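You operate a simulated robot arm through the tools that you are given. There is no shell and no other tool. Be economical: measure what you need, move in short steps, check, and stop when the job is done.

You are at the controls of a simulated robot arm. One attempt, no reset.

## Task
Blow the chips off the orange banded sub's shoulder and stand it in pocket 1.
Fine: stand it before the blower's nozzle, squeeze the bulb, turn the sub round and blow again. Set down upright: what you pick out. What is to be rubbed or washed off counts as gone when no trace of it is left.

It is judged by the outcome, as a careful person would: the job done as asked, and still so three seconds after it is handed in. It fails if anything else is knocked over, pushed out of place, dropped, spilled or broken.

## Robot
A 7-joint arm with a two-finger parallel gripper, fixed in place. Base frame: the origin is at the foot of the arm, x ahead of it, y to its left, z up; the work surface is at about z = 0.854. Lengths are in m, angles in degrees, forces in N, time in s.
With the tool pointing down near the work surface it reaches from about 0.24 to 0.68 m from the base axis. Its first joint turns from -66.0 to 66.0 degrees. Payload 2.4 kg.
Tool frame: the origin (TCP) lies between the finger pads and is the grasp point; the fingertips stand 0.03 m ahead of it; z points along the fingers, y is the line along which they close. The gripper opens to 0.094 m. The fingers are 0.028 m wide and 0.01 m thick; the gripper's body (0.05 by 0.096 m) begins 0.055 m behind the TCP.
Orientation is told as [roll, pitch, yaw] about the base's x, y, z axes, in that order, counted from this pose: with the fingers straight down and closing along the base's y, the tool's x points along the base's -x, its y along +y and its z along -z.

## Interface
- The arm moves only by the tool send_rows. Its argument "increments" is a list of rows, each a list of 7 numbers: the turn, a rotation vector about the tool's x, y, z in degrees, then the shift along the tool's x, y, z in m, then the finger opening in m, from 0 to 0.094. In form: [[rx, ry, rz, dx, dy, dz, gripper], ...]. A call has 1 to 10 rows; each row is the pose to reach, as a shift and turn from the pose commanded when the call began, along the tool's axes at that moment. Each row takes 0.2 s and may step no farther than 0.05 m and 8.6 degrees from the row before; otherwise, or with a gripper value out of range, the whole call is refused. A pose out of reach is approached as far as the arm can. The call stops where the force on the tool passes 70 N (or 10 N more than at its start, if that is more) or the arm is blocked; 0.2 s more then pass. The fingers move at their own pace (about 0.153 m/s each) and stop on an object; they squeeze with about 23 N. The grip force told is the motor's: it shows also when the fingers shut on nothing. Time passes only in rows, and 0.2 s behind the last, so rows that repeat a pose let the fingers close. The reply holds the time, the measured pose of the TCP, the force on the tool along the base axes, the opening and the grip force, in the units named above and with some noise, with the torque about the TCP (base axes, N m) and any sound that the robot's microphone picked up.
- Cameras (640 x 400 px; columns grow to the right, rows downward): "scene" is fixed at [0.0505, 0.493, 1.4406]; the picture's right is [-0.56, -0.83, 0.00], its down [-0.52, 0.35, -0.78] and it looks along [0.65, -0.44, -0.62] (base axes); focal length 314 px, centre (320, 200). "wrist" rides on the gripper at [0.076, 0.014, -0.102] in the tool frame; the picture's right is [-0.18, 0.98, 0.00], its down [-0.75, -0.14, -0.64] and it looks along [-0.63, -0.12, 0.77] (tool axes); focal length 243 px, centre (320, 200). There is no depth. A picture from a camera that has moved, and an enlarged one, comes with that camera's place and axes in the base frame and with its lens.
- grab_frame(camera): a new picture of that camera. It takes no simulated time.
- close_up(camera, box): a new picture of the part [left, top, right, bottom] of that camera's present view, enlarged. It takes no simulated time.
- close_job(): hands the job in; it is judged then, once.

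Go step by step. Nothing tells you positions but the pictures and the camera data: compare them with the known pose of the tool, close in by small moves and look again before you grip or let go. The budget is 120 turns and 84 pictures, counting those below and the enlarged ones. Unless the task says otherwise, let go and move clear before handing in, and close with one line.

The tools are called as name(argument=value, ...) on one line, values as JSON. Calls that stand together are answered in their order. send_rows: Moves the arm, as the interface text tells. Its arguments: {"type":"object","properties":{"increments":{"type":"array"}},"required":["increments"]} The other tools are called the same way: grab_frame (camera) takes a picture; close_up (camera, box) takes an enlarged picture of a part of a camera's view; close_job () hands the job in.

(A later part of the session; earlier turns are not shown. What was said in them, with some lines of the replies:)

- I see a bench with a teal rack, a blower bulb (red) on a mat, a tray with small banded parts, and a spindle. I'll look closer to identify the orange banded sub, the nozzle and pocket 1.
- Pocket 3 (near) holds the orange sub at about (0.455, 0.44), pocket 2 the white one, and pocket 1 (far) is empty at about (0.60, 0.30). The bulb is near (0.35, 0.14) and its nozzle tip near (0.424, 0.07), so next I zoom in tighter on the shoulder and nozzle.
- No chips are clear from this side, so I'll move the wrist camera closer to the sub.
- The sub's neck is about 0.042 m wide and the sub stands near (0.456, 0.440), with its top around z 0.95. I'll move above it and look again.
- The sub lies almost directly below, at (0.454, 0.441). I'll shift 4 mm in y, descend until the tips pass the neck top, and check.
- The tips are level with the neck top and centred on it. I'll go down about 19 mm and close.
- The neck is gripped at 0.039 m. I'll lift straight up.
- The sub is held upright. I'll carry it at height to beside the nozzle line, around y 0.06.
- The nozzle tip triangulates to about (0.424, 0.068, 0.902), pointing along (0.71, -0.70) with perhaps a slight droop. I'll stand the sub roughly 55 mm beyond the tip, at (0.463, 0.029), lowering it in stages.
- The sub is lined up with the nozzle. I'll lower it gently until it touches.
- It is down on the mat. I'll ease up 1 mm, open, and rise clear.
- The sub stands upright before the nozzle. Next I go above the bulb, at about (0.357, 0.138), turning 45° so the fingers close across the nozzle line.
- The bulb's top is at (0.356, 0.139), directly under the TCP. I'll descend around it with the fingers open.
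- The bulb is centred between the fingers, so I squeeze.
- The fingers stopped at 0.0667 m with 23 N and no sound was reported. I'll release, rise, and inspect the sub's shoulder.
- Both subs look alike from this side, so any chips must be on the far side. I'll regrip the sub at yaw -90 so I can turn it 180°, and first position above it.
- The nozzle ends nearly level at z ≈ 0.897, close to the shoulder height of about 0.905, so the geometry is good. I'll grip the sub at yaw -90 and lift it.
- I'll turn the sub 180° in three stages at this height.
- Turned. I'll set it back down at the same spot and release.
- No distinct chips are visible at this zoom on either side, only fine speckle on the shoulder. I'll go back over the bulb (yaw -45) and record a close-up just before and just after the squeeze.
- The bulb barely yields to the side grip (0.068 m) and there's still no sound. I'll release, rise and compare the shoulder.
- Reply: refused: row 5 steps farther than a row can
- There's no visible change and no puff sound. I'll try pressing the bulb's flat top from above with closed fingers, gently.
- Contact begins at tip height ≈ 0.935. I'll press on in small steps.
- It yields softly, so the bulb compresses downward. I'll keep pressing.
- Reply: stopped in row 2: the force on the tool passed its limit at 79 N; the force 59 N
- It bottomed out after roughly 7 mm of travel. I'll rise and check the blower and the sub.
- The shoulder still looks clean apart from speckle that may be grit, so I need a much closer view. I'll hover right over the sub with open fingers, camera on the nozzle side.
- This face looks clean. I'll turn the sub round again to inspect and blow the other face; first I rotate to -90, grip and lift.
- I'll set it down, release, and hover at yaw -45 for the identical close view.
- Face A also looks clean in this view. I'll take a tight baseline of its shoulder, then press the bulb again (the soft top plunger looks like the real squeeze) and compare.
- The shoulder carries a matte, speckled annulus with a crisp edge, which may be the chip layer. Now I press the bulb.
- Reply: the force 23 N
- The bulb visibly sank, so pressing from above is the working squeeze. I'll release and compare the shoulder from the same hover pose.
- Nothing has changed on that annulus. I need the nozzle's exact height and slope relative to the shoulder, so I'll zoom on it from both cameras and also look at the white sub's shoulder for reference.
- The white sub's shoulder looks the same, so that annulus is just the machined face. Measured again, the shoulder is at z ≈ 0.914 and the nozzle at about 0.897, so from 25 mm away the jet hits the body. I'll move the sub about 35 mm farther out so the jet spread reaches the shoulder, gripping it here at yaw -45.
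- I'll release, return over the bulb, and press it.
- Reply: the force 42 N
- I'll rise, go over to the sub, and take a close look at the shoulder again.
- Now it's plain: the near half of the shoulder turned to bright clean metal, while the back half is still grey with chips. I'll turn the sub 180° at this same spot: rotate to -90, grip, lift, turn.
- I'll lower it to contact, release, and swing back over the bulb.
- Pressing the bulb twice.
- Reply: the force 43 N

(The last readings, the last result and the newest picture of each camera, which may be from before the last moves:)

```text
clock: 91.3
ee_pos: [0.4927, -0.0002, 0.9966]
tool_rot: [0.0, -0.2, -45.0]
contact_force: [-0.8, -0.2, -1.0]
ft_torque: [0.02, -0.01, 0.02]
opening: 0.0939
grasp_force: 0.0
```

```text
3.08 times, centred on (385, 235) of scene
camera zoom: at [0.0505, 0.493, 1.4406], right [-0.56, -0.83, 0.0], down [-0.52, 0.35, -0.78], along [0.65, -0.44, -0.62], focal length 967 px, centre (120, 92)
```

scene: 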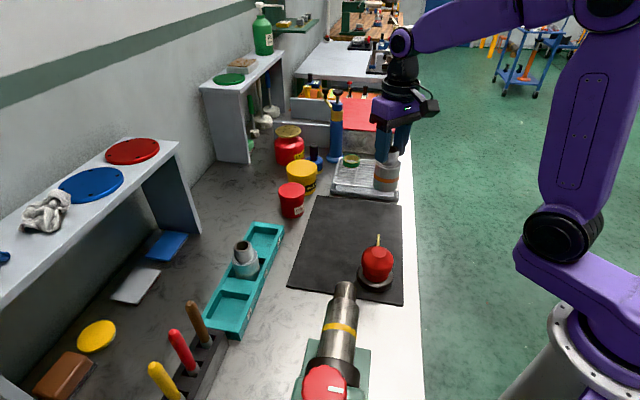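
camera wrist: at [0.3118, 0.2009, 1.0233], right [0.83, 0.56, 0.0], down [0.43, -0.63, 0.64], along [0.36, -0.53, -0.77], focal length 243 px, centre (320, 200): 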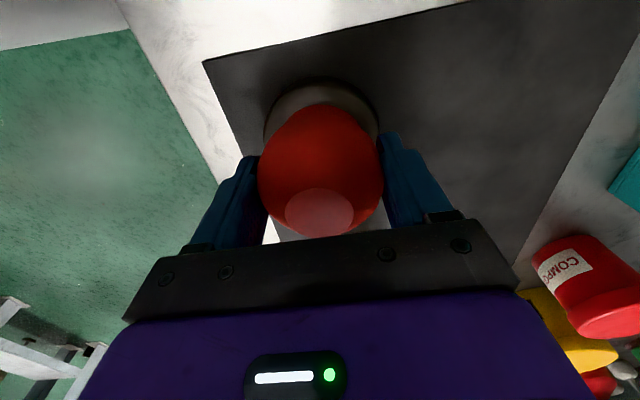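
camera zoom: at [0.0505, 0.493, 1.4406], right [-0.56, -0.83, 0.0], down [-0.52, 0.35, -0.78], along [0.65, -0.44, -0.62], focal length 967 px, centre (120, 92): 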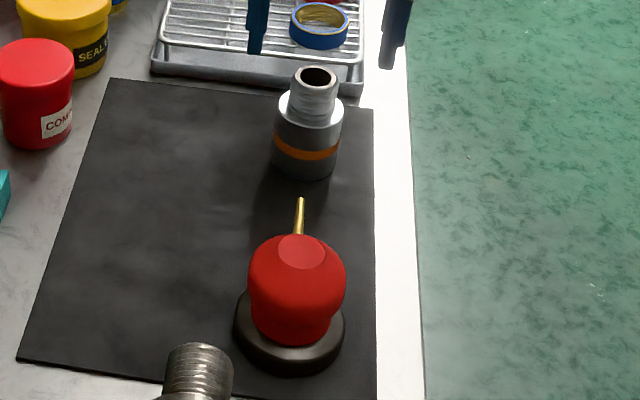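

The shoulder is bright all round in view. I'll grip it here, lift, and check the back side in hand.

send_rows(increments=[[0, 0, 0, 0, 0, 0, 0.07], [0, 0, 0, 0, 0, 0.02, 0.07], [0, 0, 0, 0, 0, 0.037, 0.07], [0, 0, 0, 0, 0, 0.037, 0.04], [0, 0, 0, 0, 0, 0.037, 0.03], [0, 0, 0, 0, 0, 0.037, 0.03], [0, 0, 0, 0, 0, 0.0, 0.03], [0, 0, 0, 0, 0, -0.05, 0.03], [0, 0, 0, 0, 0, -0.09, 0.03], [0, 0, 0, 0, 0, -0.125, 0.03]])

send_rows(increments=[[0, 0, -7.5, 0, 0.04, 0, 0.03], [0, 0, -15, 0, 0.08, 0, 0.03], [0, 0, -22.5, 0, 0.12, 0, 0.03], [0, 0, -30, 0, 0.16, 0, 0.03], [0, 0, -37.5, 0, 0.2, 0, 0.03], [0, 0, -45, 0, 0.22, 0, 0.03]])

grab_frame(camera="wrist")

close_up(camera="scene", box=[240, 110, 360, 260])

```text
clock: 93.5
ee_pos: [0.4892, 0.0007, 1.1216]
tool_rot: [0.1, -0.2, -44.9]
contact_force: [-0.7, 0.1, -3.0]
ft_torque: [0.01, 0.01, 0.02]
opening: 0.0392
grasp_force: 23.0
```

```text
clock: 95.0
ee_pos: [0.6392, 0.1538, 1.1195]
tool_rot: [0.0, 0.1, 0.3]
contact_force: [-0.5, -0.7, -2.5]
ft_torque: [-0.04, 0.0, -0.01]
opening: 0.039
grasp_force: 22.6
out of reach, approached as far as the arm can: row 6
```

```text
16 pictures are left
camera wrist: at [0.5622, 0.168, 1.2233], right [0.18, 0.98, 0.0], down [0.75, -0.14, 0.64], along [0.63, -0.12, -0.77], focal length 243 px, centre (320, 200)
```

wrist: 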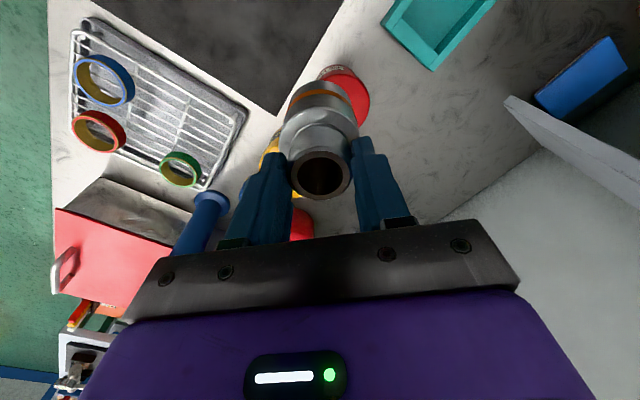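

```text
2.67 times, centred on (300, 185) of scene
camera zoom: at [0.0505, 0.493, 1.4406], right [-0.56, -0.83, 0.0], down [-0.52, 0.35, -0.78], along [0.65, -0.44, -0.62], focal length 838 px, centre (373, 240)
```

zoom: 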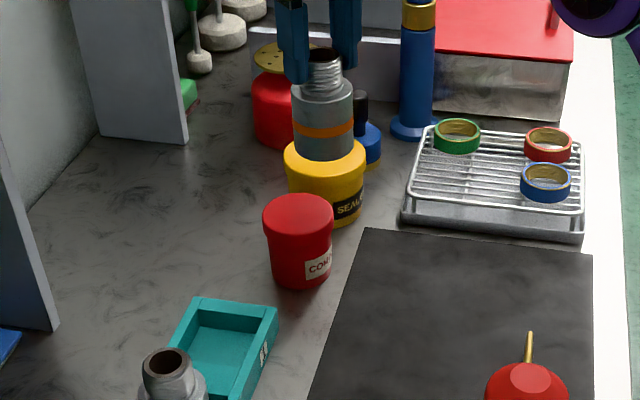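

The arm is near its reach limit here. The pocket spacing from the two subs' positions puts pocket 1 at about (0.604, 0.301). I'll move inward to (0.58, 0.275) first, then look.

send_rows(increments=[[0, 0, 0, 0.02, 0.04, 0, 0.03], [0, 0, 0, 0.04, 0.08, 0, 0.03], [0, 0, 0, 0.06, 0.121, 0, 0.03], [0, 0, 0, 0.06, 0.121, 0.04, 0.03], [0, 0, 0, 0.06, 0.121, 0.08, 0.03]])

grab_frame(camera="wrist")

close_up(camera="scene", box=[215, 160, 305, 290])

```text
clock: 96.2
ee_pos: [0.58, 0.2763, 1.0396]
tool_rot: [0.0, -0.2, 0.0]
contact_force: [0.5, -0.1, -2.1]
ft_torque: [0.01, 0.0, 0.0]
opening: 0.0391
grasp_force: 23.1
```

```text
14 pictures are left
camera wrist: at [0.5023, 0.2905, 1.1419], right [0.18, 0.98, 0.0], down [0.75, -0.14, 0.64], along [0.63, -0.12, -0.76], focal length 243 px, centre (320, 200)
```

wrist: 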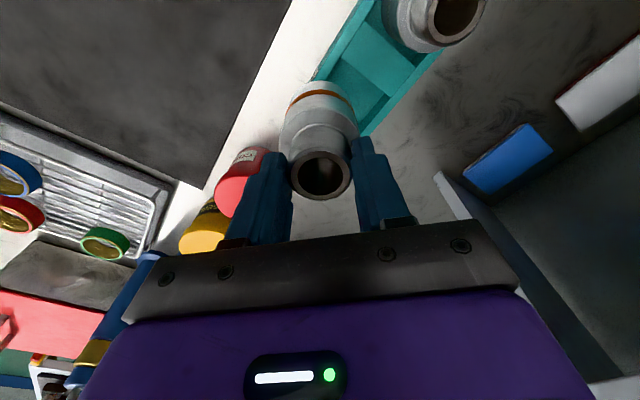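

```text
3.08 times, centred on (260, 225) of scene
camera zoom: at [0.0505, 0.493, 1.4406], right [-0.56, -0.83, 0.0], down [-0.52, 0.35, -0.78], along [0.65, -0.44, -0.62], focal length 967 px, centre (505, 123)
```

zoom: 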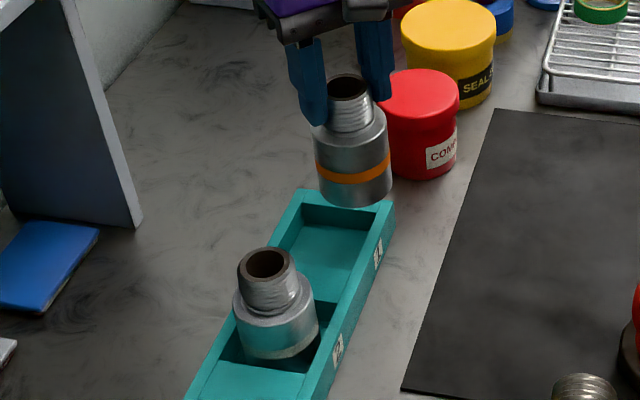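

I take pocket 1's centre as (0.603, 0.300). I'll move over it with the sub's bottom about 2 cm above the rack and check.

send_rows(increments=[[0, 0, 0, -0.012, 0.012, 0, 0.03], [0, 0, 0, -0.023, 0.0237, 0.01, 0.03], [0, 0, 0, -0.023, 0.0237, 0.04, 0.03], [0, 0, 0, -0.023, 0.0237, 0.04, 0.03]])

close_up(camera="scene", box=[225, 190, 305, 280])

close_up(camera="wrist", box=[250, 0, 450, 200])

```text
clock: 97.2
ee_pos: [0.6032, 0.3021, 1.0019]
tool_rot: [0.0, -0.2, 0.0]
contact_force: [-0.7, 0.0, -2.8]
ft_torque: [-0.03, -0.01, -0.01]
opening: 0.0392
grasp_force: 23.3
```

```text
4.44 times, centred on (265, 235) of scene
camera zoom: at [0.0505, 0.493, 1.4406], right [-0.56, -0.83, 0.0], down [-0.52, 0.35, -0.78], along [0.65, -0.44, -0.62], focal length 1397 px, centre (564, 44)
```

zoom: 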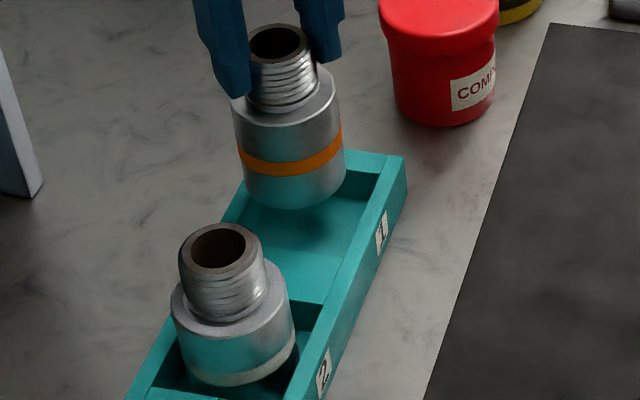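

```text
2.00 times, centred on (350, 100) of wrist
camera zoom: at [0.5273, 0.3154, 1.1043], right [0.18, 0.98, 0.0], down [0.75, -0.14, 0.64], along [0.63, -0.12, -0.76], focal length 485 px, centre (260, 400)
```

zoom: 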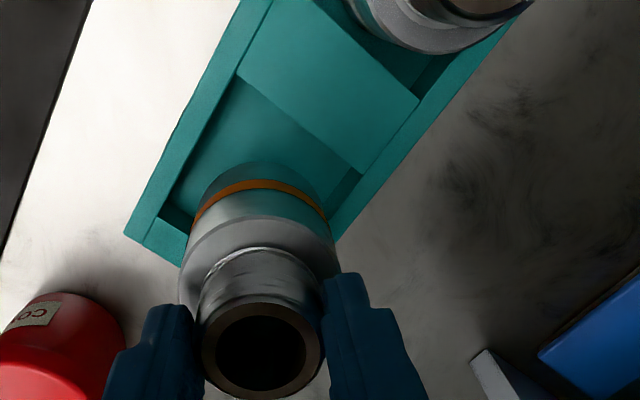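

The wrist view puts the pocket's corners around a centre of (0.595, 0.302), and the scene view gives (0.598, 0.298). I'll shift to about (0.5965, 0.300) and go down to just above the rim to check the gaps.

send_rows(increments=[[0, 0, 0, 0.0067, -0.002, 0, 0.03], [0, 0, 0, 0.0067, -0.002, 0.01, 0.03], [0, 0, 0, 0.0067, -0.002, 0.015, 0.03], [0, 0, 0, 0.0067, -0.002, 0.015, 0.03]])

close_up(camera="scene", box=[240, 200, 290, 260])

close_up(camera="wrist", box=[270, 20, 390, 140])

```text
clock: 98.2
ee_pos: [0.5977, 0.2987, 0.9861]
tool_rot: [0.0, -0.3, 0.0]
contact_force: [0.3, -0.1, -3.1]
ft_torque: [-0.03, -0.01, 0.0]
opening: 0.0392
grasp_force: 22.8
```

```text
6.67 times, centred on (265, 230) of scene
camera zoom: at [0.0505, 0.493, 1.4406], right [-0.56, -0.83, 0.0], down [-0.52, 0.35, -0.78], along [0.65, -0.44, -0.62], focal length 2095 px, centre (687, 0)
```

zoom: 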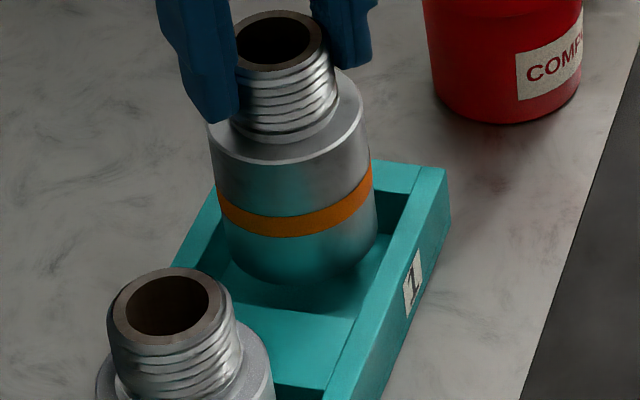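

```text
3.33 times, centred on (330, 80) of wrist
camera zoom: at [0.5209, 0.3126, 1.0886], right [0.18, 0.98, 0.0], down [0.75, -0.14, 0.64], along [0.63, -0.12, -0.76], focal length 809 px, centre (287, 600)
```

zoom: 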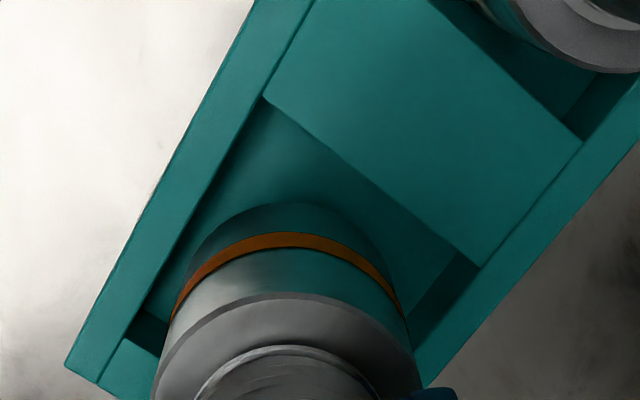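

I can also see the orange sub's shoulder is now smooth while the white's is still speckled. The centre is within about 2 mm, so I'll shift y +2 mm and lower gently, watching the force.

send_rows(increments=[[0, 0, 0, 0, 0.002, 0.0, 0.03], [0, 0, 0, 0, 0.002, 0.004, 0.03], [0, 0, 0, 0, 0.002, 0.008, 0.03], [0, 0, 0, 0, 0.002, 0.012, 0.03], [0, 0, 0, 0, 0.002, 0.012, 0.03]])

```text
clock: 99.3
ee_pos: [0.5981, 0.3, 0.9756]
tool_rot: [0.0, -0.2, 0.0]
contact_force: [-0.1, -0.2, -3.0]
ft_torque: [0.02, -0.02, -0.06]
opening: 0.0391
grasp_force: 22.7
```

send_rows(increments=[[0, 0, 0, 0, 0, 0.004, 0.03], [0, 0, 0, 0, 0, 0.008, 0.03], [0, 0, 0, 0, 0, 0.011, 0.03], [0, 0, 0, 0, 0, 0.011, 0.03]])

close_up(camera="scene", box=[240, 200, 290, 260])

```text
clock: 100.3
ee_pos: [0.5978, 0.2999, 0.9635]
tool_rot: [0.0, -0.1, -0.1]
contact_force: [0.7, -0.4, -2.9]
ft_torque: [0.04, -0.02, 0.0]
opening: 0.0393
grasp_force: 22.7
```

```text
6.67 times, centred on (265, 230) of scene
camera zoom: at [0.0505, 0.493, 1.4406], right [-0.56, -0.83, 0.0], down [-0.52, 0.35, -0.78], along [0.65, -0.44, -0.62], focal length 2095 px, centre (687, 0)
```

zoom: 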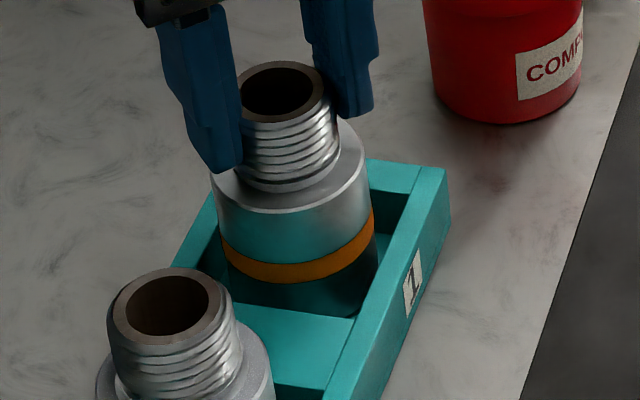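

It is inside the pocket with no side contact. I'll lower the last few millimetres until it seats.

send_rows(increments=[[0, 0, 0, 0, 0, 0.002, 0.03], [0, 0, 0, 0, 0, 0.004, 0.03], [0, 0, 0, 0, 0, 0.004, 0.03]])

```text
clock: 101.2
ee_pos: [0.5976, 0.3012, 0.9621]
tool_rot: [0.1, -0.3, 0.1]
contact_force: [-1.4, -0.5, 9.8]
ft_torque: [-0.23, 0.4, -0.06]
opening: 0.0392
grasp_force: 22.8
```

It's seated at the expected height. I'll release and rise straight up.

send_rows(increments=[[0, 0, 0, 0, 0, -0.0005, 0.04], [0, 0, 0, 0, 0, -0.0005, 0.055], [0, 0, 0, 0, 0, -0.0005, 0.064], [0, 0, 0, 0, 0, -0.0005, 0.064], [0, 0, 0, 0, 0, -0.02, 0.064], [0, 0, 0, 0, 0, -0.05, 0.064], [0, 0, 0, 0.03, 0, -0.08, 0.064], [0, 0, 0, 0.07, 0, -0.1, 0.064], [0, 0, 0, 0.11, 0, -0.12, 0.064]])

close_up(camera="wrist", box=[260, 40, 420, 240])

close_up(camera="scene", box=[240, 200, 290, 260])

```text
clock: 103.2
ee_pos: [0.4892, 0.3031, 1.0797]
tool_rot: [-0.1, -0.1, 0.0]
contact_force: [0.7, 0.4, -0.1]
ft_torque: [-0.01, 0.0, 0.01]
opening: 0.0641
grasp_force: 0.1
```

```text
2.00 times, centred on (340, 140) of wrist
camera zoom: at [0.4116, 0.3174, 1.1809], right [0.18, 0.98, 0.0], down [0.75, -0.14, 0.64], along [0.63, -0.12, -0.76], focal length 485 px, centre (280, 320)
```

zoom: 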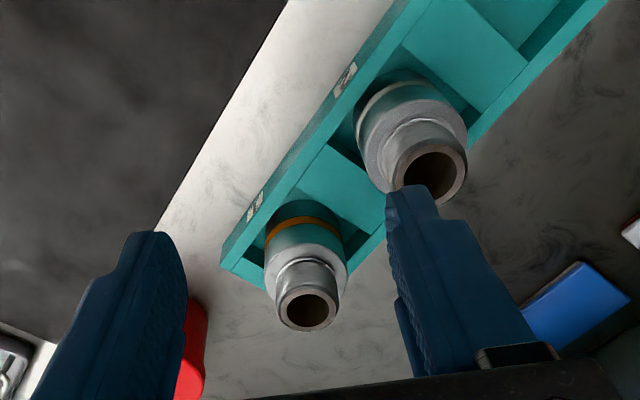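

```text
6.67 times, centred on (265, 230) of scene
camera zoom: at [0.0505, 0.493, 1.4406], right [-0.56, -0.83, 0.0], down [-0.52, 0.35, -0.78], along [0.65, -0.44, -0.62], focal length 2095 px, centre (687, 0)
```

zoom: 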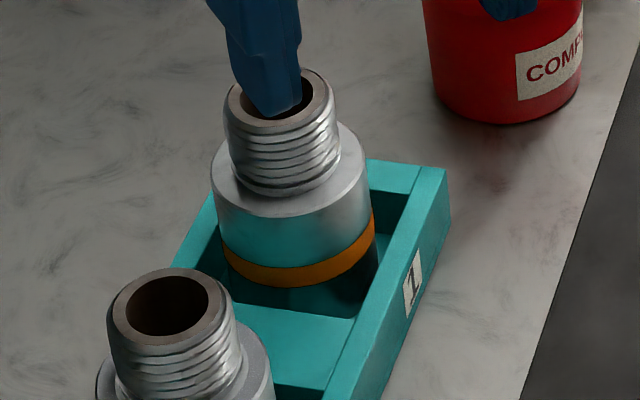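

The sub stands upright in pocket 1 with a clean shoulder. One last look at the whole scene before handing in.

grab_frame(camera="scene")

```text
5 pictures are left
```

scene: 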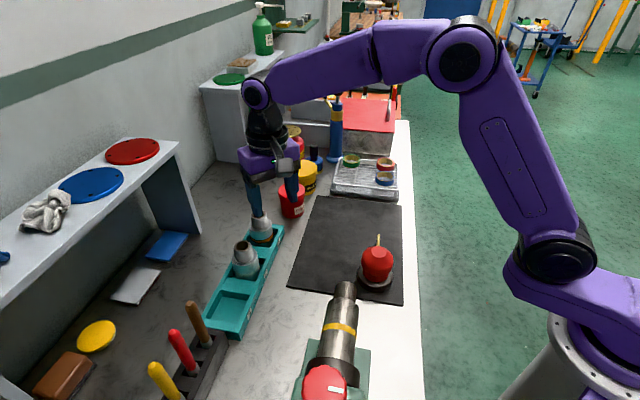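

Everything else is where it started, and the arm is clear, so I'm handing in.

close_job()

```text
The job is handed in.
```

The orange banded sub's shoulder has been blown clean on both sides, and the sub stands upright in pocket 1. I saw each half come up bright at the nozzle, though I didn't view the far side again once it was in the pocket.
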